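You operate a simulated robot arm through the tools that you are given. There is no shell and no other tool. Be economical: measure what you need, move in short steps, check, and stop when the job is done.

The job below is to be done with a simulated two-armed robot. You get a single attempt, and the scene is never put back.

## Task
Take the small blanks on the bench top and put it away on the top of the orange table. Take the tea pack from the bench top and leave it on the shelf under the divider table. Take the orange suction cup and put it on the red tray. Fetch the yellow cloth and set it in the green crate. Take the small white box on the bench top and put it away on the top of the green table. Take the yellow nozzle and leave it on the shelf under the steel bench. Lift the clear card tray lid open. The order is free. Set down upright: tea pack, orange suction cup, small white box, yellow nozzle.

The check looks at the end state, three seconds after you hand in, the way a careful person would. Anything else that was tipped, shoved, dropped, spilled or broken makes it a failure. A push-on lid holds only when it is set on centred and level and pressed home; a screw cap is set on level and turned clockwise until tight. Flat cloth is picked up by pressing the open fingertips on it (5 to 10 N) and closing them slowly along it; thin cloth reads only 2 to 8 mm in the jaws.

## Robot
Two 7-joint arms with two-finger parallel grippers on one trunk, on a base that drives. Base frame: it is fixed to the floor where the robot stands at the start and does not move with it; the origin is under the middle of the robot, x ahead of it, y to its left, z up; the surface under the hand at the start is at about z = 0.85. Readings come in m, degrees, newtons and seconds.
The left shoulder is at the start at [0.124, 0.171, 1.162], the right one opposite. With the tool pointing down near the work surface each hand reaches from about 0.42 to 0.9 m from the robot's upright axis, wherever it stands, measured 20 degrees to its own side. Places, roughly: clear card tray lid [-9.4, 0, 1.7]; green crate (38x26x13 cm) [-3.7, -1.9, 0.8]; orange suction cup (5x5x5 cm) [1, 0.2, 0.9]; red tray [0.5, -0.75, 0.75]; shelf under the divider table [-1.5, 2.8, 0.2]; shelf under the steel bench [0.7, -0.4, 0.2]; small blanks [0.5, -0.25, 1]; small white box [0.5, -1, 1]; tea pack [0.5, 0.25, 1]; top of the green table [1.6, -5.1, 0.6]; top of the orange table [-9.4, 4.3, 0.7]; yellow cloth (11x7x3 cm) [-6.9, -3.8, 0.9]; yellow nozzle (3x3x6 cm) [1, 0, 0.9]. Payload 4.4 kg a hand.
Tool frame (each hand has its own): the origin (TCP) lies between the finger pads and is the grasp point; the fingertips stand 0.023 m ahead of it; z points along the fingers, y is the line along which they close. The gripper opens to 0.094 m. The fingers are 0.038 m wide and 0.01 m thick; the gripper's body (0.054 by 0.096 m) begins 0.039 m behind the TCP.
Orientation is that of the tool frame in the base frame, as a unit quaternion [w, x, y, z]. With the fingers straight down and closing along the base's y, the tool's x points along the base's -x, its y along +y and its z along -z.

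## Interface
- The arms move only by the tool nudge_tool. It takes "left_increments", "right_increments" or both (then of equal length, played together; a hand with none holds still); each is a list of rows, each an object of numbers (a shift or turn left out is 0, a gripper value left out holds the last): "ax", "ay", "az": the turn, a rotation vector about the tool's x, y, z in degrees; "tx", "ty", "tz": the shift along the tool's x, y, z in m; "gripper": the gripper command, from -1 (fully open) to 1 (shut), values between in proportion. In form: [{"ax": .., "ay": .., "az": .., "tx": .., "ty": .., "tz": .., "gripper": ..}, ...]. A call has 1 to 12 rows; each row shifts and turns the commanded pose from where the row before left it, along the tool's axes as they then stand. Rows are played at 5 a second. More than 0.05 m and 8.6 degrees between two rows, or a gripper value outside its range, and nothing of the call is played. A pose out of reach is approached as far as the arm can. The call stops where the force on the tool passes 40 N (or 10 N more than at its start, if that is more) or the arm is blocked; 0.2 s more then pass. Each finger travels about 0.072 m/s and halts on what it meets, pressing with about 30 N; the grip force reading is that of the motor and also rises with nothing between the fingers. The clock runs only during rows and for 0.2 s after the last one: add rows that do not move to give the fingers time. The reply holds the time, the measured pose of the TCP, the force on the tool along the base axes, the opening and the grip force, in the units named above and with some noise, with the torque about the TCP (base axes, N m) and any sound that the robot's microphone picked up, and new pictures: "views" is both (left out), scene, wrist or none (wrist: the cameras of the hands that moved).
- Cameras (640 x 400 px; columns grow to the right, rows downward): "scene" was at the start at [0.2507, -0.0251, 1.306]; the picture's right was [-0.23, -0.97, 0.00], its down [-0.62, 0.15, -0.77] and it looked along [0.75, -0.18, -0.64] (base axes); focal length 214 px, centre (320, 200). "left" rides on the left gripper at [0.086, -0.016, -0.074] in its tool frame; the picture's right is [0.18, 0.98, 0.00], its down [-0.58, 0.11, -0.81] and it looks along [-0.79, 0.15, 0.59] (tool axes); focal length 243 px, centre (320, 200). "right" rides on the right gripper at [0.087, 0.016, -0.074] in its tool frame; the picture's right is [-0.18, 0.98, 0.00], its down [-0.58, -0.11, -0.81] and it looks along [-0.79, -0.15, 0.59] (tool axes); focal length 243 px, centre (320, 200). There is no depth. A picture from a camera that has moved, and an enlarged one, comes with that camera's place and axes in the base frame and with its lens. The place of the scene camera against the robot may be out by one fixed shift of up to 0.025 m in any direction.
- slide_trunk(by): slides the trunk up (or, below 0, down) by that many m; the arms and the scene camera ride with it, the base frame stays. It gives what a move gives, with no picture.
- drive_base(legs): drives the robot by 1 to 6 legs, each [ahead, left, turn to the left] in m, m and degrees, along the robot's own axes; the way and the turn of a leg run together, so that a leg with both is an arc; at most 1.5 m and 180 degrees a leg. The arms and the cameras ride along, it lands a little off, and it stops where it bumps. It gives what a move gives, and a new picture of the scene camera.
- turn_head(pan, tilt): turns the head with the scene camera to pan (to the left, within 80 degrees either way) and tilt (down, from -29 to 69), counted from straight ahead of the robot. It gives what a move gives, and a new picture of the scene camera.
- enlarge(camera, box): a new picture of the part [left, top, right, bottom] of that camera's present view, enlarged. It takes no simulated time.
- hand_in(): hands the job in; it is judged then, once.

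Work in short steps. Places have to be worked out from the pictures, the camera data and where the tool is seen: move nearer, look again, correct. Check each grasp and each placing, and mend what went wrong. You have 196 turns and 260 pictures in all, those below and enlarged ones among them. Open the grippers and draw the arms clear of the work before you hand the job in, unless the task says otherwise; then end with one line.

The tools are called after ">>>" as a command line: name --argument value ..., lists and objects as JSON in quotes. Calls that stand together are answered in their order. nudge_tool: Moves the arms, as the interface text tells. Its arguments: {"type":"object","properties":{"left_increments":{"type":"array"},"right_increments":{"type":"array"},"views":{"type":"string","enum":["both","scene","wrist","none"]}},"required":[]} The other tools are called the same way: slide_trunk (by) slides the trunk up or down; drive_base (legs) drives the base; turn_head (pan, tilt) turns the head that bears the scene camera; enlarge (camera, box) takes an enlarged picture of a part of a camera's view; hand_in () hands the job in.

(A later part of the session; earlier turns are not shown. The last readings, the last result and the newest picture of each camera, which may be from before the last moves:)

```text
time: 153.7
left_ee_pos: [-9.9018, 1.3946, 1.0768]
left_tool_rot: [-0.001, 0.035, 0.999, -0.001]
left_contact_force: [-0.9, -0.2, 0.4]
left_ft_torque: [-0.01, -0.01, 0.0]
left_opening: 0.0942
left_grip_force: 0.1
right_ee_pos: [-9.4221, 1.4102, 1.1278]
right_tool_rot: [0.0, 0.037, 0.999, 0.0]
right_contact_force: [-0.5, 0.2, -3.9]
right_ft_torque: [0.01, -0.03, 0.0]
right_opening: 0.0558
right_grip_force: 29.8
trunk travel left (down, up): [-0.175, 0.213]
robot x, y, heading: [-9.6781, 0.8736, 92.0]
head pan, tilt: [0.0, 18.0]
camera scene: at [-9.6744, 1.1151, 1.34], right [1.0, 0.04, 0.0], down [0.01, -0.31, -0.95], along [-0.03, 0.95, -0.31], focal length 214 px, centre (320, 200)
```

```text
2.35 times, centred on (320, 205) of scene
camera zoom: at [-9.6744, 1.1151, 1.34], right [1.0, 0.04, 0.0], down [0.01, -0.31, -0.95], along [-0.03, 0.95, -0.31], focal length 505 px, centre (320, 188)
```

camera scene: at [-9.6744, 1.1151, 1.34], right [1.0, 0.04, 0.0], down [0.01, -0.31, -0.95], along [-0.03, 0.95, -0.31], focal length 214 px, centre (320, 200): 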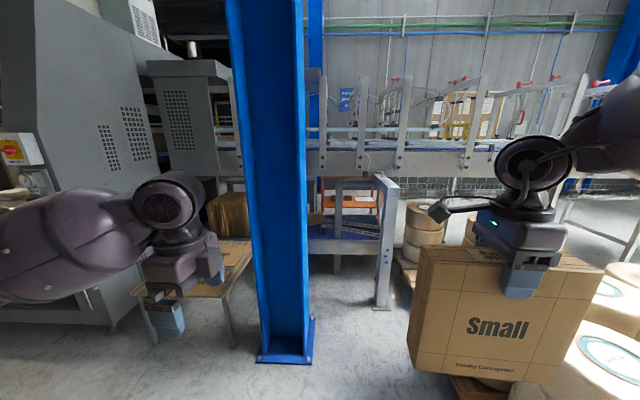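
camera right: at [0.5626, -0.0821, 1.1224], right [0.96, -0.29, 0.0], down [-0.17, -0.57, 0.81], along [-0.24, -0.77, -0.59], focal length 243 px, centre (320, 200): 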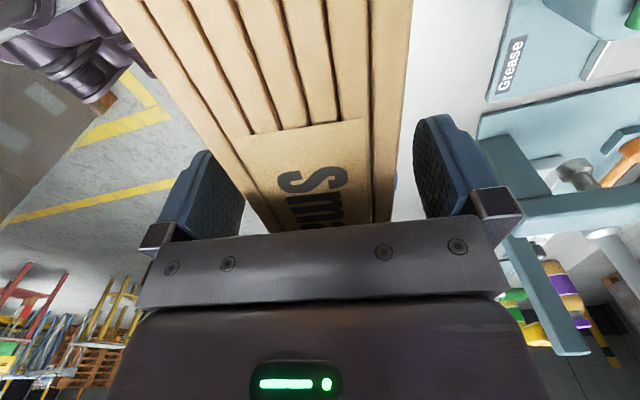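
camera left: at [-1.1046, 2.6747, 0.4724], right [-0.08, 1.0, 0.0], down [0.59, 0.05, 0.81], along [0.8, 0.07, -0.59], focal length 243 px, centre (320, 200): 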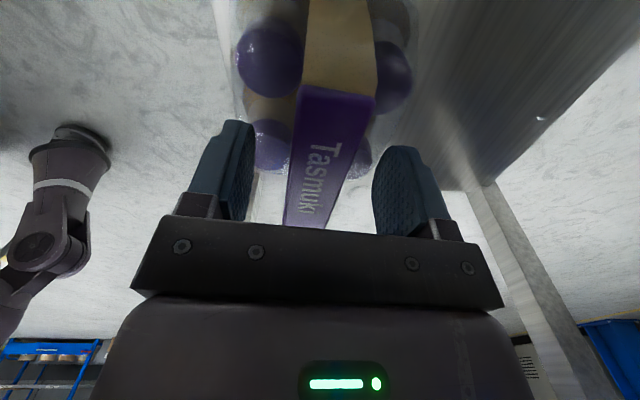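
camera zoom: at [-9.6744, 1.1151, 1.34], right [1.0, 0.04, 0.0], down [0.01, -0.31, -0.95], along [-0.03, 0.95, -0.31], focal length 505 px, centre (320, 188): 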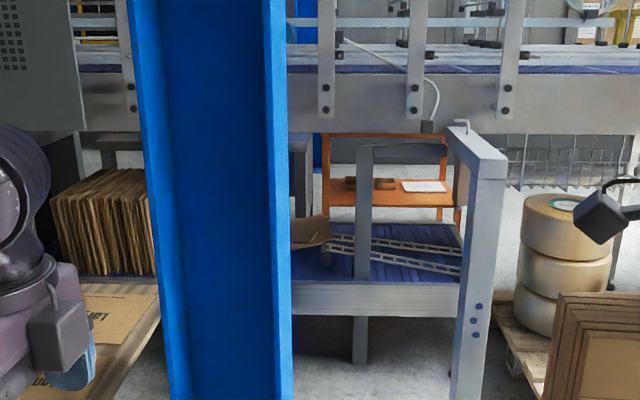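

The orange table stands north of the conveyor line (reachable only from the other side), so I do the lid now with the free left hand: step ahead slightly and turn round to face the card machine.

>>> drive_base --legs '[[0.15, -0.15, 0], [0, 0, -180]]'

>>> turn_head --pan 0 --tilt -5

```text
time: 163.1
left_ee_pos: [-9.3179, 0.507, 1.0772]
left_tool_rot: [0.0, 0.999, -0.039, 0.001]
left_contact_force: [0.3, 0.3, 0.8]
left_ft_torque: [-0.01, -0.02, 0.01]
left_opening: 0.094
left_grip_force: 0.1
right_ee_pos: [-9.7982, 0.4959, 1.129]
right_tool_rot: [0.0, 0.999, -0.041, 0.0]
right_contact_force: [-0.1, -0.4, -3.7]
right_ft_torque: [0.0, 0.02, 0.03]
right_opening: 0.0558
right_grip_force: 29.4
trunk travel left (down, up): [-0.175, 0.213]
robot x, y, heading: [-9.536, 1.0306, -88.8]
head pan, tilt: [0.0, 18.0]
camera scene: at [-9.5144, 0.7777, 1.34], right [-1.0, -0.03, 0.0], down [-0.01, 0.31, -0.95], along [0.03, -0.95, -0.31], focal length 214 px, centre (320, 200)
```

scene: 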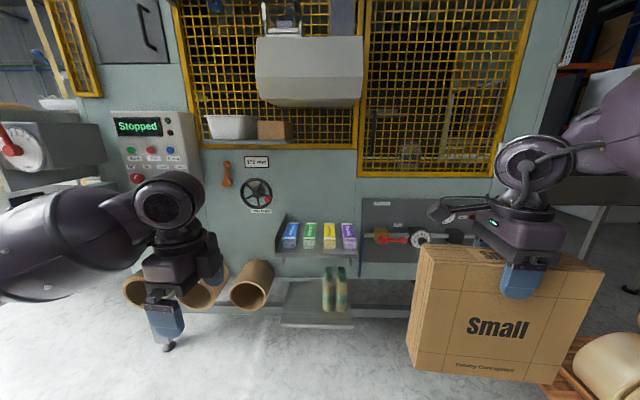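

```text
time: 163.9
left_ee_pos: [-9.3183, 0.5071, 1.0776]
left_tool_rot: [0.0, 0.999, -0.038, 0.001]
left_contact_force: [0.5, -0.2, -0.3]
left_ft_torque: [-0.01, -0.01, -0.01]
left_opening: 0.094
left_grip_force: 0.0
right_ee_pos: [-9.7998, 0.4963, 1.1281]
right_tool_rot: [-0.002, 0.999, -0.041, 0.0]
right_contact_force: [-0.2, -0.8, -3.5]
right_ft_torque: [-0.02, 0.04, 0.03]
right_opening: 0.0561
right_grip_force: 30.4
trunk travel left (down, up): [-0.175, 0.213]
robot x, y, heading: [-9.5369, 1.0326, -88.4]
head pan, tilt: [0.0, -5.0]
camera scene: at [-9.5144, 0.7835, 1.3767], right [-1.0, -0.03, 0.0], down [0.0, -0.09, -1.0], along [0.03, -1.0, 0.09], focal length 214 px, centre (320, 200)
```

scene: 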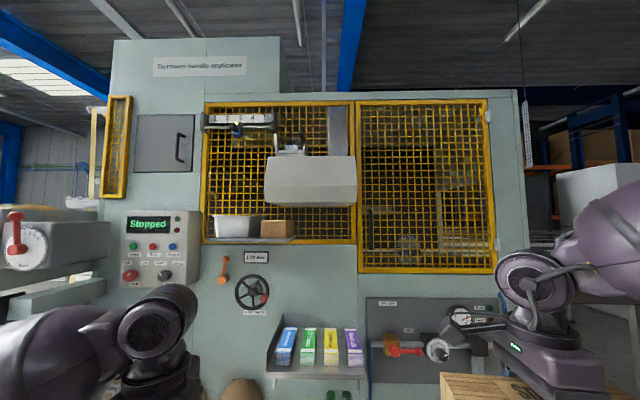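

>>> enlarge --camera "scene" --box '[190, 90, 370, 220]'

>>> slide_trunk --by 0.213

>>> turn_head --pan 0 --tilt 10

>>> enlarge --camera "scene" --box '[180, 100, 400, 240]'

```text
3.08 times, centred on (280, 155) of scene
camera zoom: at [-9.5144, 0.7835, 1.3767], right [-1.0, -0.03, 0.0], down [0.0, -0.09, -1.0], along [0.03, -1.0, 0.09], focal length 660 px, centre (443, 338)
```

zoom: 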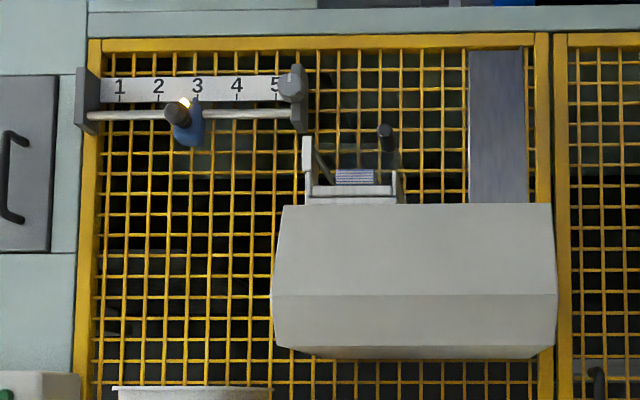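

```text
time: 166.2
left_ee_pos: [-9.3184, 0.5065, 1.2903]
left_tool_rot: [-0.002, 0.999, -0.038, 0.001]
left_contact_force: [0.1, 0.0, 0.1]
left_ft_torque: [-0.03, 0.0, -0.01]
left_opening: 0.0938
left_grip_force: 0.2
right_ee_pos: [-9.7982, 0.4956, 1.3404]
right_tool_rot: [-0.001, 0.999, -0.04, 0.0]
right_contact_force: [-0.2, 0.8, -4.1]
right_ft_torque: [-0.06, -0.02, 0.01]
right_opening: 0.0558
right_grip_force: 29.6
trunk travel left (down, up): [-0.388, 0.0]
robot x, y, heading: [-9.5332, 1.03, -88.6]
head pan, tilt: [0.0, -5.0]
```

```text
time: 167.0
left_ee_pos: [-9.318, 0.5075, 1.2909]
left_tool_rot: [-0.001, 0.999, -0.039, 0.001]
left_contact_force: [-0.3, 0.0, 0.1]
left_ft_torque: [0.0, -0.02, -0.03]
left_opening: 0.0941
left_grip_force: 0.0
right_ee_pos: [-9.7991, 0.4957, 1.3407]
right_tool_rot: [-0.001, 0.999, -0.042, 0.0]
right_contact_force: [0.4, 0.7, -3.9]
right_ft_torque: [0.02, 0.0, -0.01]
right_opening: 0.0556
right_grip_force: 30.0
trunk travel left (down, up): [-0.388, 0.0]
robot x, y, heading: [-9.5385, 1.0259, -88.4]
head pan, tilt: [0.0, 10.0]
camera scene: at [-9.5169, 0.8726, 1.5757], right [-1.0, -0.03, 0.0], down [0.0, 0.17, -0.98], along [0.03, -0.98, -0.17], focal length 214 px, centre (320, 200)
```

scene: 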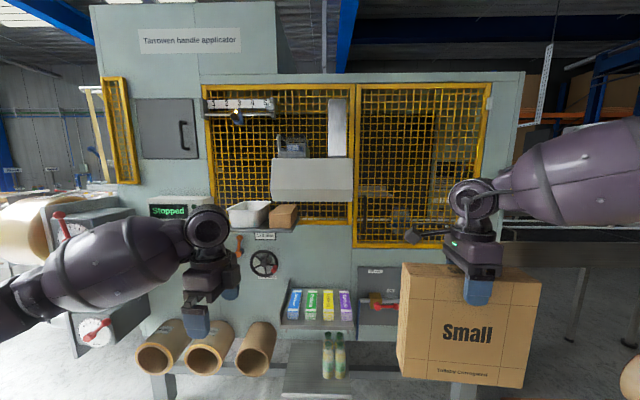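

```text
2.86 times, centred on (290, 170) of scene
camera zoom: at [-9.5169, 0.8726, 1.5757], right [-1.0, -0.03, 0.0], down [0.0, 0.17, -0.98], along [0.03, -0.98, -0.17], focal length 613 px, centre (406, 286)
```

zoom: 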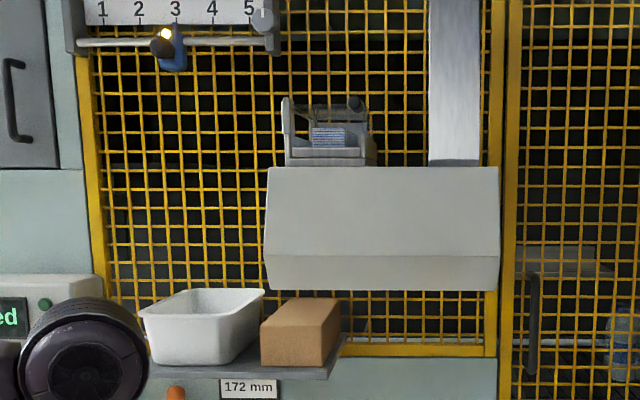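

The clear lid sits on the card tray atop the white box, with a black knob near [−9.43,0.09,1.67]. I raise the left hand and rotate it to point horizontally forward to look at it closely.

>>> nudge_tool --left_increments '[{"tz": -0.05}, {"tz": -0.05}, {"tz": -0.05}, {"tz": -0.05}, {"tz": -0.05}, {"tz": -0.05}, {"ty": 0.04}, {"ty": 0.04}, {"tx": 0.05}, {"tx": 0.05}]' --views "none"

>>> nudge_tool --left_increments '[{"ax": -8.2}, {"ax": -8.2}, {"ax": -8.2}, {"ax": -8.2}, {"ax": -8.2}, {"ax": -8.2}, {"ax": -8.2}, {"ax": -8.2}, {"ax": -8.2}, {"ax": -8.2}, {"ax": -8.0}, {}]' --views "both"

```text
time: 169.2
left_ee_pos: [-9.2235, 0.4187, 1.5903]
left_tool_rot: [0.0, 0.999, -0.039, 0.002]
left_contact_force: [-0.3, -0.1, -0.2]
left_ft_torque: [0.06, -0.01, 0.0]
left_opening: 0.094
left_grip_force: 0.0
right_ee_pos: [-9.7976, 0.4947, 1.3414]
right_tool_rot: [-0.001, 0.999, -0.041, 0.0]
right_contact_force: [0.7, -0.4, -4.0]
right_ft_torque: [0.0, 0.04, -0.03]
right_opening: 0.0559
right_grip_force: 29.9
trunk travel left (down, up): [-0.388, 0.0]
robot x, y, heading: [-9.5378, 1.0291, -88.6]
head pan, tilt: [0.0, 10.0]
```

```text
time: 171.8
left_ee_pos: [-9.2261, 0.4194, 1.5917]
left_tool_rot: [0.707, 0.706, -0.028, -0.026]
left_contact_force: [-0.2, -0.3, 0.2]
left_ft_torque: [0.02, 0.0, 0.0]
left_opening: 0.0938
left_grip_force: 0.1
right_ee_pos: [-9.799, 0.4959, 1.3403]
right_tool_rot: [-0.001, 0.999, -0.042, -0.001]
right_contact_force: [0.2, -0.4, -5.4]
right_ft_torque: [-0.02, 0.0, -0.02]
right_opening: 0.0556
right_grip_force: 29.7
trunk travel left (down, up): [-0.388, 0.0]
robot x, y, heading: [-9.5349, 1.0316, -88.4]
head pan, tilt: [0.0, 10.0]
camera scene: at [-9.5172, 0.8727, 1.5756], right [-1.0, -0.03, 0.0], down [0.0, 0.17, -0.98], along [0.03, -0.98, -0.17], focal length 214 px, centre (320, 200)
camera left: at [-9.1339, 0.4857, 1.5771], right [0.18, -0.01, 0.98], down [-0.52, 0.85, 0.11], along [-0.84, -0.53, 0.15], focal length 243 px, centre (320, 200)
```

scene: 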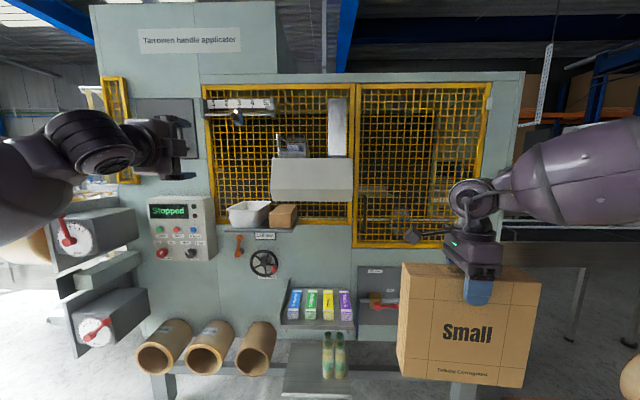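
left: 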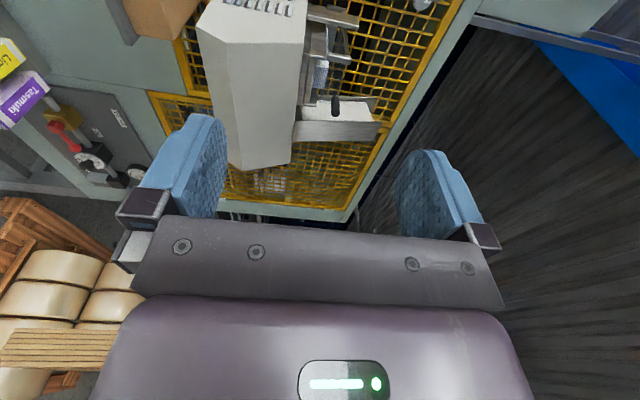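

>>> enlarge --camera "left" --box '[190, 0, 400, 180]'

```text
2.22 times, centred on (295, 90) of left
camera zoom: at [-9.1339, 0.4857, 1.5771], right [0.18, -0.01, 0.98], down [-0.52, 0.85, 0.11], along [-0.84, -0.53, 0.15], focal length 539 px, centre (376, 444)
```

zoom: 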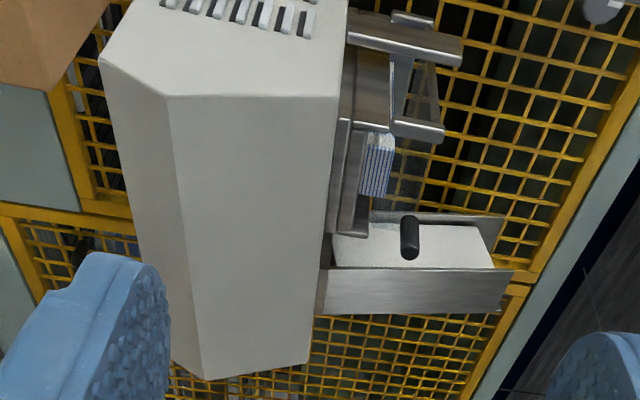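

I zoom the scene camera tightly on the tray for details.

>>> enlarge --camera "scene" --box '[265, 125, 325, 165]'

>>> enlarge --camera "left" --box '[290, 0, 400, 130]'

```text
10.00 times, centred on (295, 145) of scene
camera zoom: at [-9.5172, 0.8727, 1.5756], right [-1.0, -0.03, 0.0], down [0.0, 0.17, -0.98], along [0.03, -0.98, -0.17], focal length 2145 px, centre (570, 750)
```

zoom: 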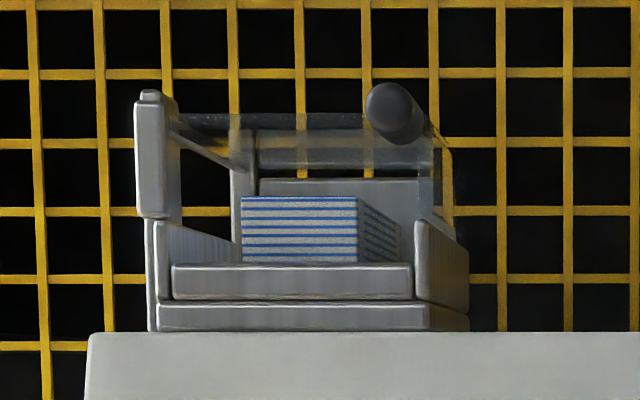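

```text
3.08 times, centred on (345, 65) of left
camera zoom: at [-9.1339, 0.4857, 1.5771], right [0.18, -0.01, 0.98], down [-0.52, 0.85, 0.11], along [-0.84, -0.53, 0.15], focal length 746 px, centre (243, 615)
```

zoom: 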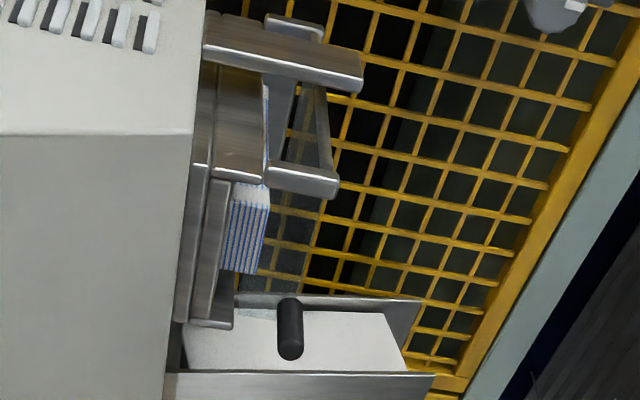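

Now clear: the hinge rod runs along y at x≈−9.334, z≈1.65; the free edge with a black cylindrical knob is at about [−9.424,0.09,1.655]. I bring the hand in front of the knob with half-open jaws (closing vertically).

>>> nudge_tool --left_increments '[{"tx": -0.043, "gripper": -0.06}, {"tx": -0.043}, {"tx": -0.043}, {"tx": -0.044}, {"ty": 0.032}, {"ty": 0.031}, {"tz": 0.05}, {"tz": 0.05}, {"tz": 0.05}, {"tz": 0.04}, {}]' --views "both"

>>> enlarge --camera "scene" --box '[250, 110, 350, 180]'

```text
time: 174.2
left_ee_pos: [-9.4119, 0.2436, 1.6529]
left_tool_rot: [0.706, 0.707, -0.027, -0.027]
left_contact_force: [-0.2, 1.0, -0.9]
left_ft_torque: [0.02, 0.04, -0.03]
left_opening: 0.0496
left_grip_force: 0.1
right_ee_pos: [-9.7992, 0.4956, 1.3401]
right_tool_rot: [-0.001, 0.999, -0.041, 0.0]
right_contact_force: [-0.1, 0.7, -3.9]
right_ft_torque: [0.03, 0.01, 0.03]
right_opening: 0.0557
right_grip_force: 29.9
trunk travel left (down, up): [-0.388, 0.0]
robot x, y, heading: [-9.534, 1.0277, -88.5]
head pan, tilt: [0.0, 10.0]
camera scene: at [-9.5164, 0.8734, 1.5757], right [-1.0, -0.03, 0.0], down [-0.01, 0.17, -0.98], along [0.03, -0.98, -0.17], focal length 214 px, centre (320, 200)
camera left: at [-9.3209, 0.3102, 1.6382], right [0.18, -0.01, 0.98], down [-0.52, 0.85, 0.11], along [-0.84, -0.53, 0.15], focal length 243 px, centre (320, 200)
```

scene: 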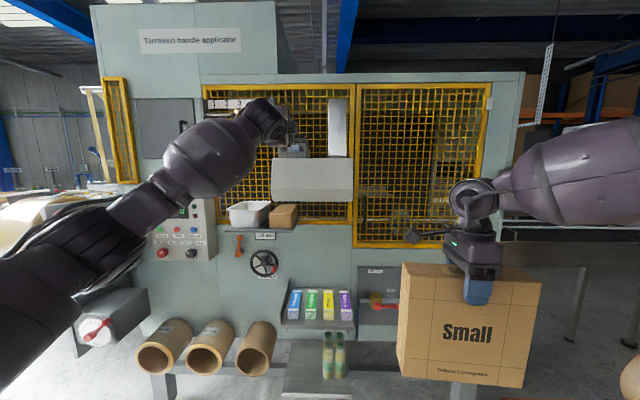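
left: 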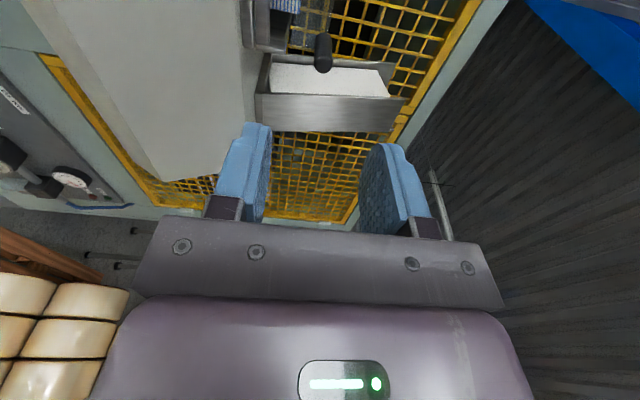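

```text
5.71 times, centred on (300, 145) of scene
camera zoom: at [-9.5164, 0.8734, 1.5757], right [-1.0, -0.03, 0.0], down [-0.01, 0.17, -0.98], along [0.03, -0.98, -0.17], focal length 1226 px, centre (434, 514)
```

zoom: 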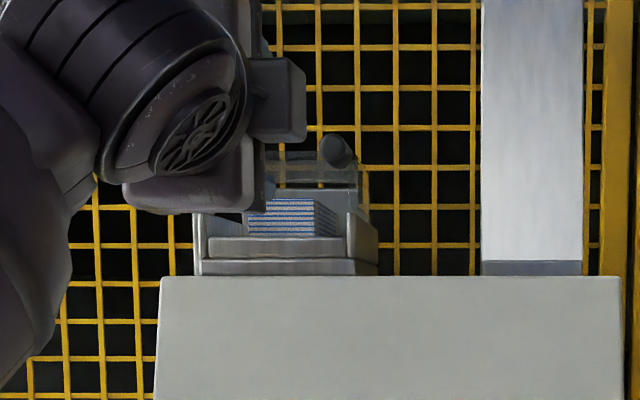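

I refine the knob location with a zoomed wrist view.

>>> enlarge --camera "left" --box '[230, 0, 430, 125]'

```text
3.20 times, centred on (330, 62) of left
camera zoom: at [-9.3209, 0.3102, 1.6382], right [0.18, -0.01, 0.98], down [-0.52, 0.85, 0.11], along [-0.84, -0.53, 0.15], focal length 776 px, centre (288, 640)
```

zoom: 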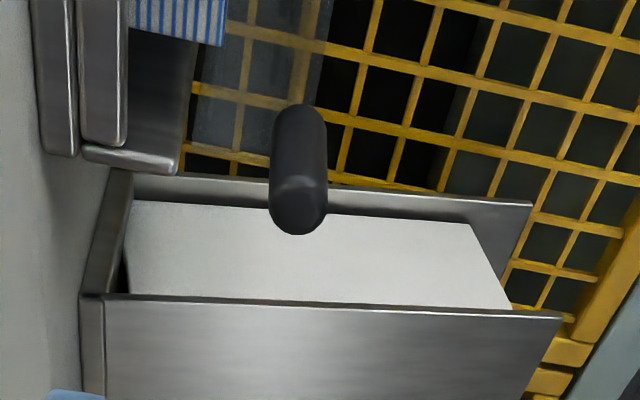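

Knob axis is along y from y≈0.05 to 0.097, x≈−9.435, z≈1.659, Ø≈17 mm. I advance with jaws at 4 cm around it.

>>> nudge_tool --left_increments '[{"tx": -0.011, "ty": 0.006, "gripper": 0.15}, {"tz": 0.05}, {"tz": 0.05}, {"tz": 0.03}, {"tz": 0.029}, {}]' --views "wrist"

```text
time: 175.6
left_ee_pos: [-9.4372, 0.139, 1.659]
left_tool_rot: [0.707, 0.706, -0.029, -0.026]
left_contact_force: [-1.5, 0.3, -0.1]
left_ft_torque: [0.03, -0.01, 0.05]
left_opening: 0.04
left_grip_force: 0.0
left hand out of reach, approached as far as the arm can: row 4, 5
right_ee_pos: [-9.8014, 0.4977, 1.3409]
right_tool_rot: [-0.001, 0.999, -0.043, 0.0]
right_contact_force: [-0.4, 0.0, -3.8]
right_ft_torque: [0.01, 0.0, -0.01]
right_opening: 0.056
right_grip_force: 30.1
trunk travel left (down, up): [-0.388, 0.0]
robot x, y, heading: [-9.536, 1.0308, -88.5]
head pan, tilt: [0.0, 10.0]
camera left: at [-9.3462, 0.2041, 1.6441], right [0.18, -0.01, 0.98], down [-0.52, 0.85, 0.11], along [-0.84, -0.53, 0.15], focal length 243 px, centre (320, 200)
```

left: 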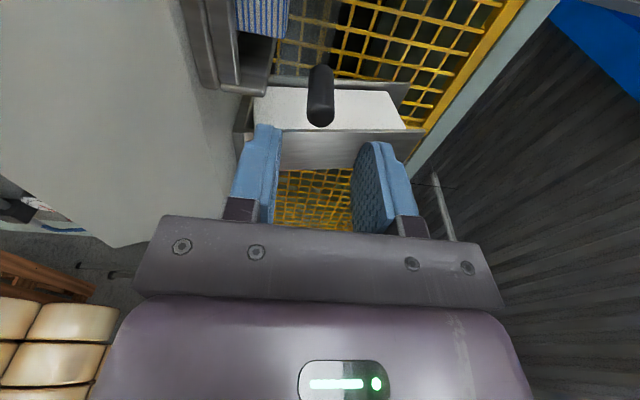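

Out of reach by 5 cm; I retract slightly, drive the base 12 cm ahead and approach again.

>>> nudge_tool --left_increments '[{"tz": -0.05}, {"tz": -0.05}]' --views "none"

>>> drive_base --legs '[[0.12, 0, 0]]'

>>> nudge_tool --left_increments '[{}]' --views "wrist"

>>> enlarge --camera "left" --box '[200, 0, 440, 220]'

```text
time: 176.2
left_ee_pos: [-9.4318, 0.2388, 1.6561]
left_tool_rot: [0.705, 0.708, -0.028, -0.025]
left_contact_force: [-3.5, 4.3, 1.0]
left_ft_torque: [0.14, -0.01, 0.26]
left_opening: 0.0397
left_grip_force: 0.0
right_ee_pos: [-9.8025, 0.498, 1.3418]
right_tool_rot: [0.0, 0.999, -0.041, 0.001]
right_contact_force: [-0.1, 0.9, -3.6]
right_ft_torque: [0.0, 0.0, -0.03]
right_opening: 0.056
right_grip_force: 30.1
trunk travel left (down, up): [-0.388, 0.0]
robot x, y, heading: [-9.5355, 1.0332, -88.5]
head pan, tilt: [0.0, 10.0]
```

```text
time: 177.4
left_ee_pos: [-9.423, 0.1152, 1.6532]
left_tool_rot: [0.706, 0.707, -0.027, -0.027]
left_contact_force: [0.3, 0.2, -0.1]
left_ft_torque: [0.01, 0.03, 0.03]
left_opening: 0.0398
left_grip_force: 0.1
right_ee_pos: [-9.7962, 0.3761, 1.3408]
right_tool_rot: [-0.001, 0.999, -0.042, 0.0]
right_contact_force: [0.0, 0.8, -4.1]
right_ft_torque: [0.0, 0.0, -0.01]
right_opening: 0.0556
right_grip_force: 29.9
trunk travel left (down, up): [-0.388, 0.0]
robot x, y, heading: [-9.533, 0.9093, -88.5]
head pan, tilt: [0.0, 10.0]
camera scene: at [-9.5135, 0.7527, 1.5756], right [-1.0, -0.03, 0.0], down [0.0, 0.17, -0.98], along [0.03, -0.98, -0.17], focal length 214 px, centre (320, 200)
```

scene: 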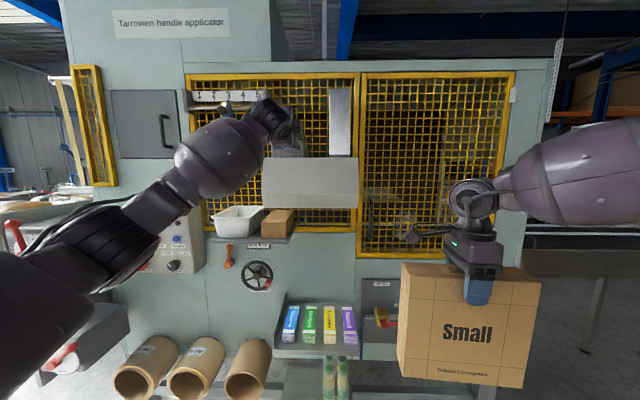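

```text
time: 177.8
left_ee_pos: [-9.4226, 0.1177, 1.655]
left_tool_rot: [0.707, 0.706, -0.029, -0.027]
left_contact_force: [0.6, -0.1, 0.0]
left_ft_torque: [0.01, -0.05, 0.05]
left_opening: 0.0399
left_grip_force: 0.1
right_ee_pos: [-9.7963, 0.379, 1.3409]
right_tool_rot: [-0.002, 0.999, -0.042, 0.001]
right_contact_force: [-0.2, 0.8, -2.9]
right_ft_torque: [-0.01, 0.01, 0.01]
right_opening: 0.0559
right_grip_force: 30.3
trunk travel left (down, up): [-0.388, 0.0]
robot x, y, heading: [-9.5332, 0.9132, -88.3]
head pan, tilt: [0.0, 10.0]
camera left: at [-9.3318, 0.1839, 1.6403], right [0.18, -0.01, 0.98], down [-0.52, 0.85, 0.11], along [-0.84, -0.53, 0.15], focal length 243 px, centre (320, 200)
```

left: 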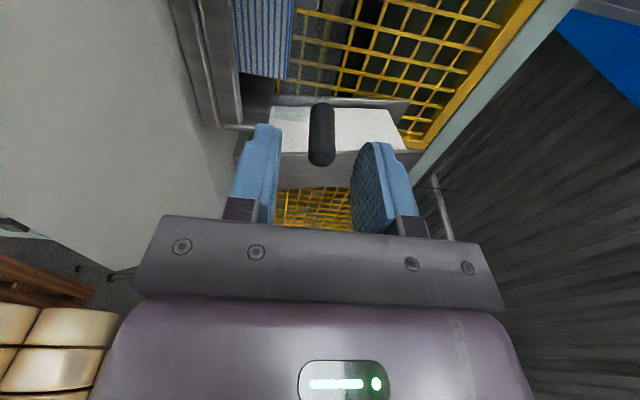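

```text
1.82 times, centred on (320, 110) of left
camera zoom: at [-9.3318, 0.1839, 1.6403], right [0.18, -0.01, 0.98], down [-0.52, 0.85, 0.11], along [-0.84, -0.53, 0.15], focal length 441 px, centre (320, 364)
```

zoom: 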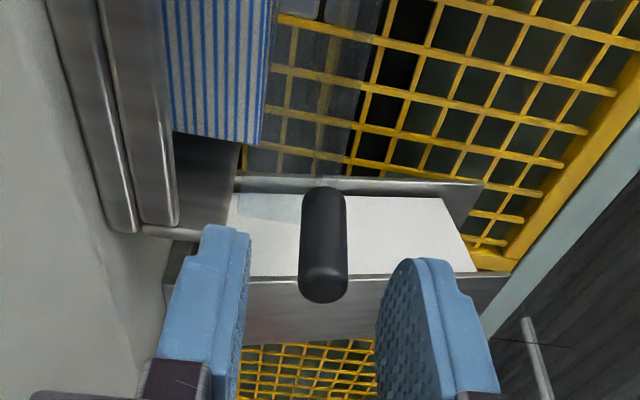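

The knob lies between the jaws ahead. I advance 3.3 cm and close on it.

>>> nudge_tool --left_increments '[{"tx": -0.006, "ty": 0.003}, {"tz": 0.018}, {"tz": 0.018}, {}, {"gripper": 0.5}, {"gripper": 1}, {"gripper": 1}]' --views "wrist"

```text
time: 179.4
left_ee_pos: [-9.4323, 0.082, 1.6591]
left_tool_rot: [0.708, 0.705, -0.027, -0.027]
left_contact_force: [1.1, -12.9, 25.0]
left_ft_torque: [-0.18, 0.29, 0.13]
left_opening: 0.0172
left_grip_force: 44.6
right_ee_pos: [-9.7951, 0.3773, 1.3405]
right_tool_rot: [-0.001, 0.999, -0.041, 0.0]
right_contact_force: [0.2, 0.1, -3.7]
right_ft_torque: [-0.01, 0.01, 0.01]
right_opening: 0.0561
right_grip_force: 29.7
trunk travel left (down, up): [-0.388, 0.0]
robot x, y, heading: [-9.5321, 0.9104, -88.8]
head pan, tilt: [0.0, 10.0]
camera left: at [-9.3406, 0.1481, 1.6441], right [0.18, -0.01, 0.98], down [-0.52, 0.85, 0.1], along [-0.84, -0.53, 0.15], focal length 243 px, centre (320, 200)
```

left: 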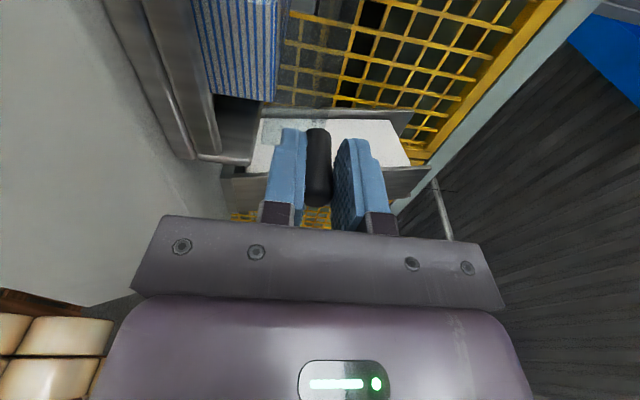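

Knob gripped (17 mm). I begin the arc: lift with matching roll, a few steps first.

>>> nudge_tool --left_increments '[{"ty": 0.005}, {"ty": 0.0122, "tx": 0.0012, "az": -7}, {"ty": 0.0122, "tx": 0.0012, "az": -7}, {"ty": 0.0122, "tx": 0.0012, "az": -7}, {}]' --views "wrist"

```text
time: 180.6
left_ee_pos: [-9.4211, 0.0817, 1.6981]
left_tool_rot: [0.69, 0.7, 0.102, -0.155]
left_contact_force: [3.7, 12.6, -6.1]
left_ft_torque: [-0.69, 0.08, 0.29]
left_opening: 0.0177
left_grip_force: 45.3
right_ee_pos: [-9.795, 0.3784, 1.3421]
right_tool_rot: [0.0, 0.999, -0.041, 0.0]
right_contact_force: [-1.0, 0.3, -4.1]
right_ft_torque: [0.0, -0.01, 0.0]
right_opening: 0.0559
right_grip_force: 29.8
trunk travel left (down, up): [-0.388, 0.0]
robot x, y, heading: [-9.5321, 0.9077, -88.4]
head pan, tilt: [0.0, 10.0]
camera left: at [-9.3427, 0.149, 1.6548], right [0.52, -0.04, 0.85], down [-0.44, 0.84, 0.31], along [-0.73, -0.54, 0.42], focal length 243 px, centre (320, 200)
```

left: 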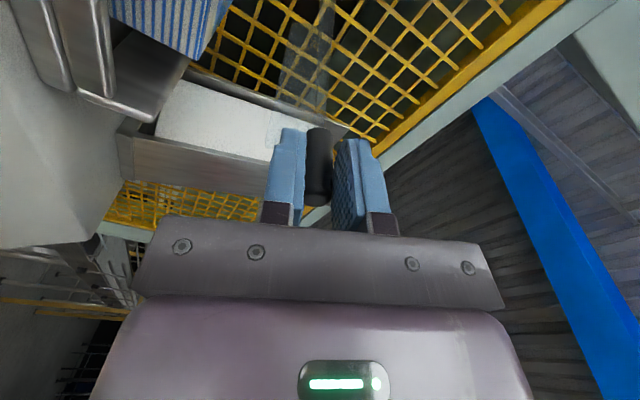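

The lid is rising with low forces. I continue the arc.

>>> nudge_tool --left_increments '[{"ty": 0.013, "tx": 0.0012, "az": -7.5}, {"ty": 0.013, "tx": 0.0012, "az": -7.5}, {"ty": 0.013, "tx": 0.0012, "az": -7.5}, {"ty": 0.013, "tx": 0.0012, "az": -7.5}, {"ty": 0.013, "tx": 0.0012, "az": -7.5}, {}]' --views "wrist"

```text
time: 181.6
left_ee_pos: [-9.3908, 0.0803, 1.7317]
left_tool_rot: [0.635, 0.66, 0.261, -0.306]
left_contact_force: [6.3, 17.6, -10.7]
left_ft_torque: [-0.97, -0.18, 0.65]
left_opening: 0.018
left_grip_force: 45.1
right_ee_pos: [-9.7938, 0.3797, 1.341]
right_tool_rot: [0.0, 0.999, -0.041, 0.0]
right_contact_force: [0.6, -0.2, -4.2]
right_ft_torque: [0.0, -0.02, -0.01]
right_opening: 0.0558
right_grip_force: 30.3
trunk travel left (down, up): [-0.388, 0.0]
robot x, y, heading: [-9.5313, 0.9089, -88.3]
head pan, tilt: [0.0, 10.0]
stopped in row 4 (left hand): the force on the tool passed its limit at 45 N (the readings are from after the stop); the commanded pose is now the measured one
camera left: at [-9.3399, 0.1509, 1.6599], right [0.84, -0.06, 0.53], down [-0.26, 0.82, 0.51], along [-0.47, -0.56, 0.68], focal length 243 px, centre (320, 200)
```

left: 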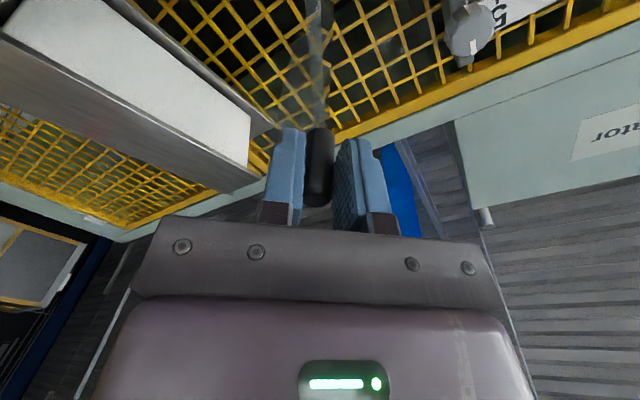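

Circle fit gives hinge (x −9.337, z 1.653), R=0.0955; lid at ~52°. I continue with the corrected arc.

>>> nudge_tool --left_increments '[{"ty": 0.0114, "tx": 0.0024, "az": -8}, {"ty": 0.0114, "tx": 0.0022, "az": -8}, {"ty": 0.0115, "tx": 0.002, "az": -7.5}, {"ty": 0.0115, "tx": 0.0018, "az": -7.5}, {}]' --views "none"

```text
time: 182.8
left_ee_pos: [-9.3516, 0.0764, 1.7469]
left_tool_rot: [0.529, 0.566, 0.429, -0.464]
left_contact_force: [-0.4, 26.1, -26.7]
left_ft_torque: [0.09, 0.0, 1.2]
left_opening: 0.0192
left_grip_force: 45.3
right_ee_pos: [-9.7936, 0.3781, 1.3425]
right_tool_rot: [0.0, 0.999, -0.041, 0.001]
right_contact_force: [-0.5, 0.2, -3.7]
right_ft_torque: [-0.02, 0.03, 0.0]
right_opening: 0.056
right_grip_force: 30.3
trunk travel left (down, up): [-0.388, 0.0]
robot x, y, heading: [-9.5342, 0.9076, -88.4]
head pan, tilt: [0.0, 10.0]
```

Lid at ~81°. Forces show the path a bit high and deep; I relax outward/down and carry on past vertical.

>>> nudge_tool --left_increments '[{"tz": -0.005, "tx": 0.003}, {"ty": 0.0115, "tx": 0.002, "az": -7}, {"ty": 0.0115, "tx": 0.002, "az": -7}, {"ty": 0.0115, "tx": 0.0015, "az": -7}, {}]' --views "both"

>>> enlarge --camera "scene" --box '[220, 80, 380, 180]'

```text
time: 184.0
left_ee_pos: [-9.3152, 0.0771, 1.7401]
left_tool_rot: [-0.434, -0.481, -0.525, 0.553]
left_contact_force: [-6.6, 10.8, -20.7]
left_ft_torque: [-0.17, -0.14, 1.33]
left_opening: 0.0191
left_grip_force: 45.3
right_ee_pos: [-9.7968, 0.3773, 1.3408]
right_tool_rot: [-0.002, 0.999, -0.041, 0.0]
right_contact_force: [-0.6, 0.1, -3.6]
right_ft_torque: [0.0, 0.0, -0.03]
right_opening: 0.056
right_grip_force: 30.1
trunk travel left (down, up): [-0.388, 0.0]
robot x, y, heading: [-9.5339, 0.9114, -88.4]
head pan, tilt: [0.0, 10.0]
camera scene: at [-9.5145, 0.7532, 1.5755], right [-1.0, -0.03, 0.0], down [0.0, 0.17, -0.98], along [0.03, -0.98, -0.17], focal length 214 px, centre (320, 200)
camera left: at [-9.3422, 0.1525, 1.6599], right [0.94, -0.06, -0.34], down [0.26, 0.78, 0.57], along [0.23, -0.62, 0.75], focal length 243 px, centre (320, 200)
```

scene: 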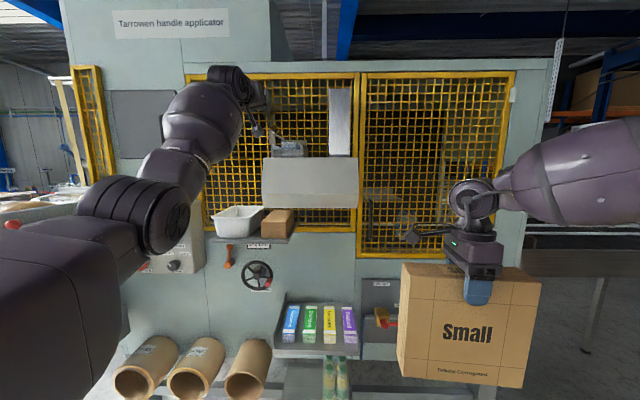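
left: 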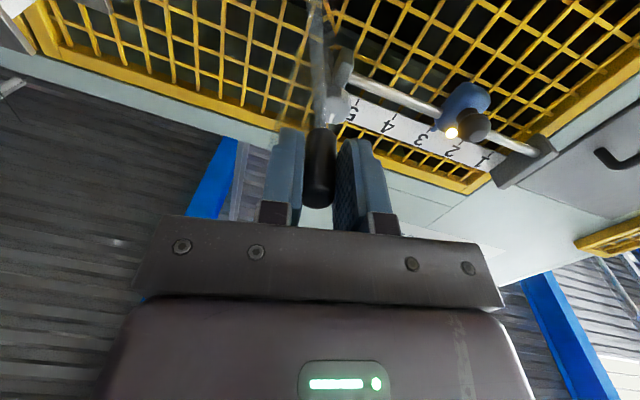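

```text
4.00 times, centred on (300, 130) of scene
camera zoom: at [-9.5145, 0.7532, 1.5755], right [-1.0, -0.03, 0.0], down [0.0, 0.17, -0.98], along [0.03, -0.98, -0.17], focal length 858 px, centre (400, 480)
```

zoom: 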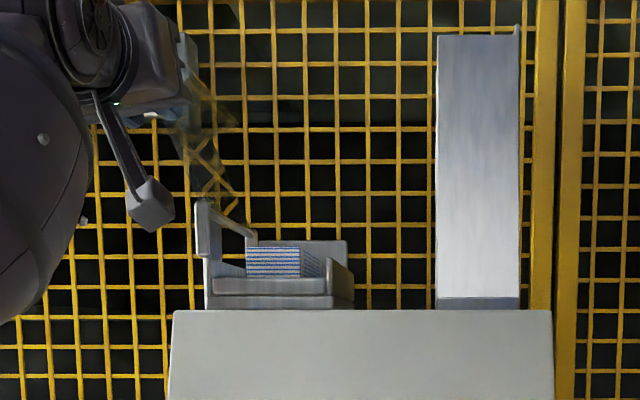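

The lid stands at ~104°, past vertical. I release the knob, withdraw straight back and check that it stays.

>>> nudge_tool --left_increments '[{"gripper": 0.4}, {"gripper": 0.1}, {}, {"tz": -0.03}, {"tz": -0.04}, {"tz": -0.05}, {"tz": -0.05}, {}]' --views "both"

>>> enlarge --camera "scene" --box '[220, 80, 380, 180]'

```text
time: 185.8
left_ee_pos: [-9.3038, 0.2435, 1.7439]
left_tool_rot: [-0.435, -0.48, -0.523, 0.553]
left_contact_force: [0.0, -0.3, -0.5]
left_ft_torque: [-0.05, 0.02, 0.01]
left_opening: 0.0423
left_grip_force: 0.0
right_ee_pos: [-9.7952, 0.375, 1.3394]
right_tool_rot: [-0.002, 0.999, -0.042, 0.0]
right_contact_force: [0.0, -0.2, -4.2]
right_ft_torque: [0.0, 0.02, 0.03]
right_opening: 0.056
right_grip_force: 30.3
trunk travel left (down, up): [-0.388, 0.0]
robot x, y, heading: [-9.5366, 0.9086, -88.5]
head pan, tilt: [0.0, 10.0]
camera scene: at [-9.5138, 0.7518, 1.5755], right [-1.0, -0.03, 0.0], down [0.0, 0.17, -0.98], along [0.03, -0.98, -0.17], focal length 214 px, centre (320, 200)
camera left: at [-9.3276, 0.3198, 1.6635], right [0.94, -0.07, -0.34], down [0.26, 0.78, 0.56], along [0.23, -0.62, 0.75], focal length 243 px, centre (320, 200)
```

scene: 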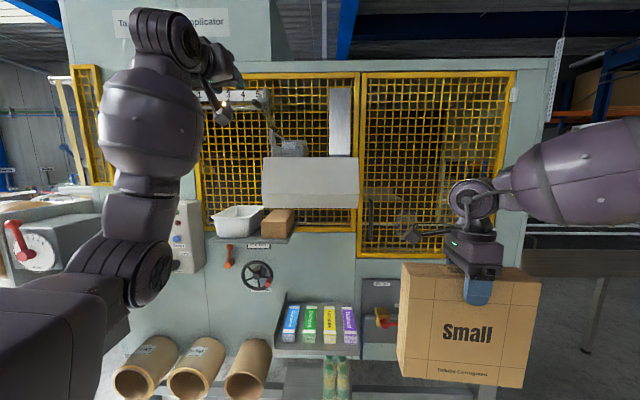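
left: 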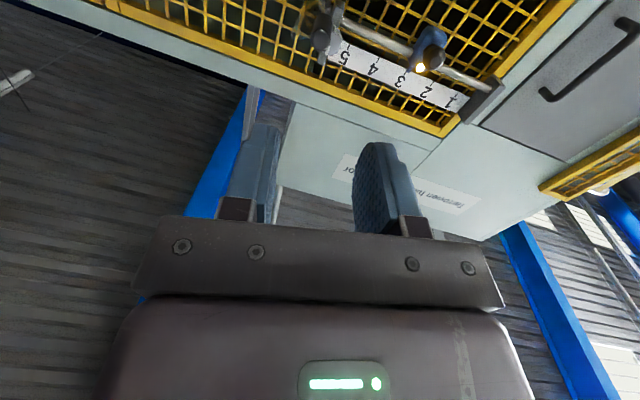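

```text
4.00 times, centred on (300, 130) of scene
camera zoom: at [-9.5138, 0.7518, 1.5755], right [-1.0, -0.03, 0.0], down [0.0, 0.17, -0.98], along [0.03, -0.98, -0.17], focal length 858 px, centre (400, 480)
```

zoom: 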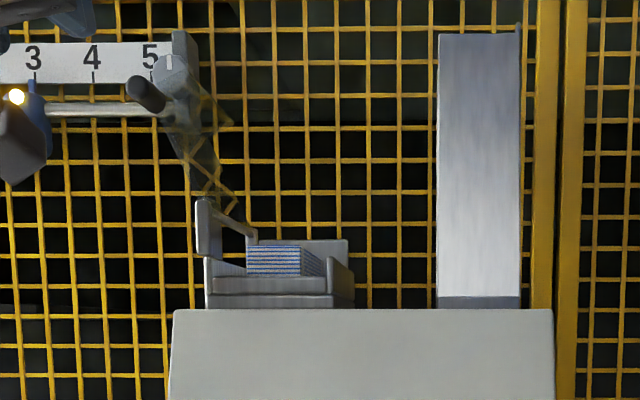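

The lid stays open. I back off, and restore the left hand to the tool-down travel pose.

>>> drive_base --legs '[[-0.15, 0, -1.5]]'

>>> nudge_tool --left_increments '[{"az": 8.5}, {"az": 8.5}, {"az": 8.5}, {"az": 8.5}, {"az": 8.5}, {"az": 8.5}, {"az": 8.5}, {"az": 8.5}, {"az": 8.5}, {"az": 8.5}, {"az": 8.5}, {"az": 6}]' --views "none"

>>> nudge_tool --left_increments '[{"ax": 8.2}, {"ax": 8.2}, {"ax": 8.2}, {"ax": 8.2}, {"ax": 8.2}, {"ax": 8.2}, {"ax": 8.2}, {"ax": 8.2}, {"ax": 8.2}, {"ax": 8.2}, {"ax": 8.0}, {}]' --views "scene"

```text
time: 187.1
left_ee_pos: [-9.3209, 0.3873, 1.7453]
left_tool_rot: [-0.429, -0.485, -0.518, 0.559]
left_contact_force: [0.9, -0.1, -0.2]
left_ft_torque: [0.0, 0.01, 0.0]
left_opening: 0.0424
left_grip_force: 0.1
right_ee_pos: [-9.8099, 0.5308, 1.3403]
right_tool_rot: [-0.001, 0.999, -0.055, 0.001]
right_contact_force: [0.4, -0.3, -4.1]
right_ft_torque: [0.02, 0.01, -0.01]
right_opening: 0.056
right_grip_force: 29.8
trunk travel left (down, up): [-0.388, 0.0]
robot x, y, heading: [-9.534, 1.0584, -89.9]
head pan, tilt: [0.0, 10.0]
camera scene: at [-9.5195, 0.9004, 1.5756], right [-1.0, 0.0, 0.0], down [0.0, 0.17, -0.98], along [0.0, -0.98, -0.17], focal length 214 px, centre (320, 200)
```

scene: 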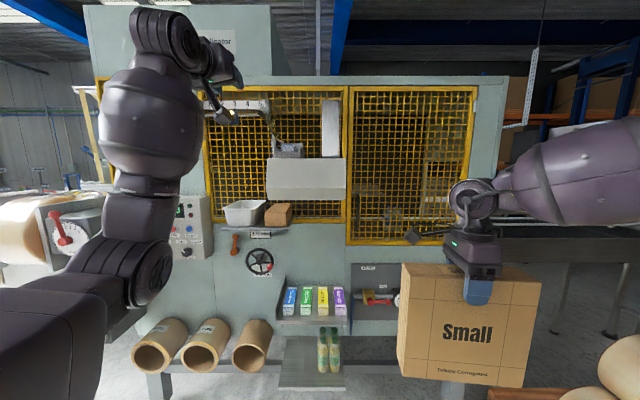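

```text
time: 189.7
left_ee_pos: [-9.3211, 0.3849, 1.7435]
left_tool_rot: [0.703, 0.709, -0.037, -0.032]
left_contact_force: [-0.2, -0.8, -0.5]
left_ft_torque: [-0.02, 0.0, -0.01]
left_opening: 0.0422
left_grip_force: 0.1
right_ee_pos: [-9.811, 0.53, 1.3405]
right_tool_rot: [0.0, 0.999, -0.054, 0.0]
right_contact_force: [1.0, 0.4, -4.1]
right_ft_torque: [-0.02, 0.02, -0.01]
right_opening: 0.0559
right_grip_force: 29.7
trunk travel left (down, up): [-0.388, 0.0]
robot x, y, heading: [-9.538, 1.0593, -90.0]
head pan, tilt: [0.0, 10.0]
```

```text
time: 192.3
left_ee_pos: [-9.3437, 0.4115, 1.7252]
left_tool_rot: [0.095, 0.993, -0.074, 0.014]
left_contact_force: [0.8, -1.4, -0.2]
left_ft_torque: [0.01, -0.02, 0.02]
left_opening: 0.0424
left_grip_force: 0.0
left hand out of reach, approached as far as the arm can: row 9, 10, 11
right_ee_pos: [-9.8096, 0.5286, 1.3408]
right_tool_rot: [-0.002, 0.999, -0.053, -0.001]
right_contact_force: [1.1, -0.7, -4.4]
right_ft_torque: [-0.02, 0.05, 0.02]
right_opening: 0.0558
right_grip_force: 31.0
trunk travel left (down, up): [-0.388, 0.0]
robot x, y, heading: [-9.5316, 1.0572, -89.8]
head pan, tilt: [0.0, 10.0]
camera scene: at [-9.518, 0.8984, 1.5754], right [-1.0, 0.0, 0.0], down [0.0, 0.18, -0.98], along [0.0, -0.98, -0.18], focal length 214 px, centre (320, 200)
```

scene: 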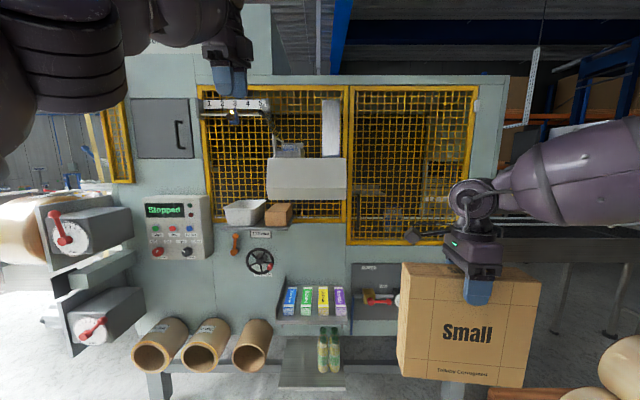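

Finish the pitch, lower and draw the left hand in, and bring the trunk back down.

>>> nudge_tool --left_increments '[{"tz": 0.045}, {"tz": 0.045}, {"tz": 0.045}, {"ax": 5.5, "tz": 0.04}, {"ax": 5.4, "tz": 0.04}, {"tz": 0.045}, {"tz": 0.045}, {"tz": 0.045}, {"tz": 0.045}, {"ty": -0.05}, {"ty": -0.05}, {}]' --views "none"

>>> slide_trunk --by -0.213

>>> drive_base --legs '[[0, 0, 90]]'

>>> turn_head --pan 25 --tilt 10

```text
time: 194.9
left_ee_pos: [-9.3191, 0.4727, 1.3383]
left_tool_rot: [0.0, 0.997, -0.071, 0.022]
left_contact_force: [0.1, -0.3, 0.3]
left_ft_torque: [0.02, 0.01, -0.01]
left_opening: 0.0423
left_grip_force: 0.1
right_ee_pos: [-9.8106, 0.5288, 1.3395]
right_tool_rot: [-0.002, 0.999, -0.053, 0.0]
right_contact_force: [0.5, -0.1, -3.3]
right_ft_torque: [-0.01, -0.01, 0.01]
right_opening: 0.056
right_grip_force: 30.0
trunk travel left (down, up): [-0.388, 0.0]
robot x, y, heading: [-9.5292, 1.0572, -89.7]
head pan, tilt: [0.0, 10.0]
```

```text
time: 197.2
left_ee_pos: [-9.3203, 0.4746, 1.124]
left_tool_rot: [0.003, 0.997, -0.071, 0.022]
left_contact_force: [0.0, -0.3, 0.1]
left_ft_torque: [-0.03, -0.01, 0.03]
left_opening: 0.0424
left_grip_force: 0.1
right_ee_pos: [-9.8113, 0.5313, 1.1281]
right_tool_rot: [0.0, 0.999, -0.054, 0.0]
right_contact_force: [0.4, -0.3, -3.1]
right_ft_torque: [-0.03, 0.01, -0.01]
right_opening: 0.056
right_grip_force: 30.2
trunk travel left (down, up): [-0.175, 0.213]
robot x, y, heading: [-9.5383, 1.056, -89.6]
head pan, tilt: [0.0, 10.0]
```

```text
time: 201.4
left_ee_pos: [-8.9527, 1.2734, 1.1219]
left_tool_rot: [-0.014, 0.756, 0.654, 0.017]
left_contact_force: [0.9, 0.3, 0.3]
left_ft_torque: [0.0, -0.02, -0.03]
left_opening: 0.0423
left_grip_force: 0.1
right_ee_pos: [-9.0074, 0.7815, 1.1279]
right_tool_rot: [-0.001, 0.744, 0.669, -0.001]
right_contact_force: [-0.2, 0.4, -3.8]
right_ft_torque: [-0.04, 0.0, -0.03]
right_opening: 0.056
right_grip_force: 29.3
trunk travel left (down, up): [-0.175, 0.213]
robot x, y, heading: [-9.5357, 1.0579, 0.4]
head pan, tilt: [0.0, 10.0]
camera scene: at [-9.2738, 1.0529, 1.353], right [0.01, -1.0, 0.0], down [-0.17, 0.0, -0.98], along [0.98, 0.0, -0.17], focal length 214 px, centre (320, 200)
```

scene: 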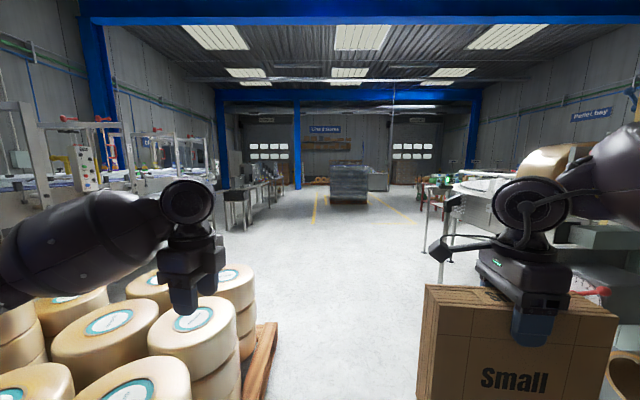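

```text
time: 202.3
left_ee_pos: [-8.9513, 1.2722, 1.1239]
left_tool_rot: [-0.013, 0.755, 0.655, 0.016]
left_contact_force: [-0.5, 0.1, -0.1]
left_ft_torque: [0.06, 0.01, 0.01]
left_opening: 0.0422
left_grip_force: 0.0
right_ee_pos: [-9.0071, 0.7832, 1.1275]
right_tool_rot: [-0.002, 0.743, 0.67, -0.002]
right_contact_force: [0.0, -0.8, -3.7]
right_ft_torque: [-0.02, -0.02, 0.0]
right_opening: 0.0558
right_grip_force: 30.5
trunk travel left (down, up): [-0.175, 0.213]
robot x, y, heading: [-9.5361, 1.058, 0.4]
head pan, tilt: [25.0, 10.0]
camera scene: at [-9.2826, 1.0918, 1.353], right [0.43, -0.9, 0.0], down [-0.16, -0.07, -0.98], along [0.89, 0.42, -0.17], focal length 214 px, centre (320, 200)
```

scene: 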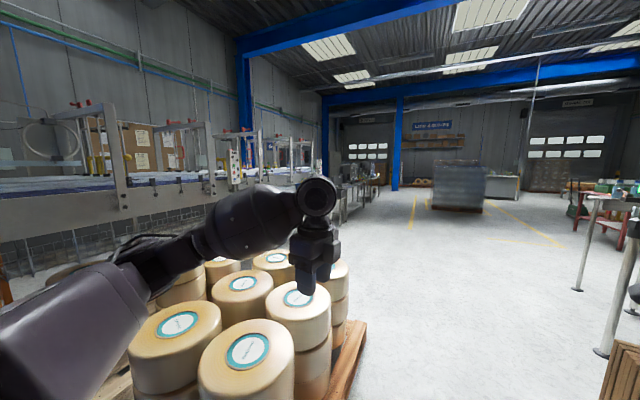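

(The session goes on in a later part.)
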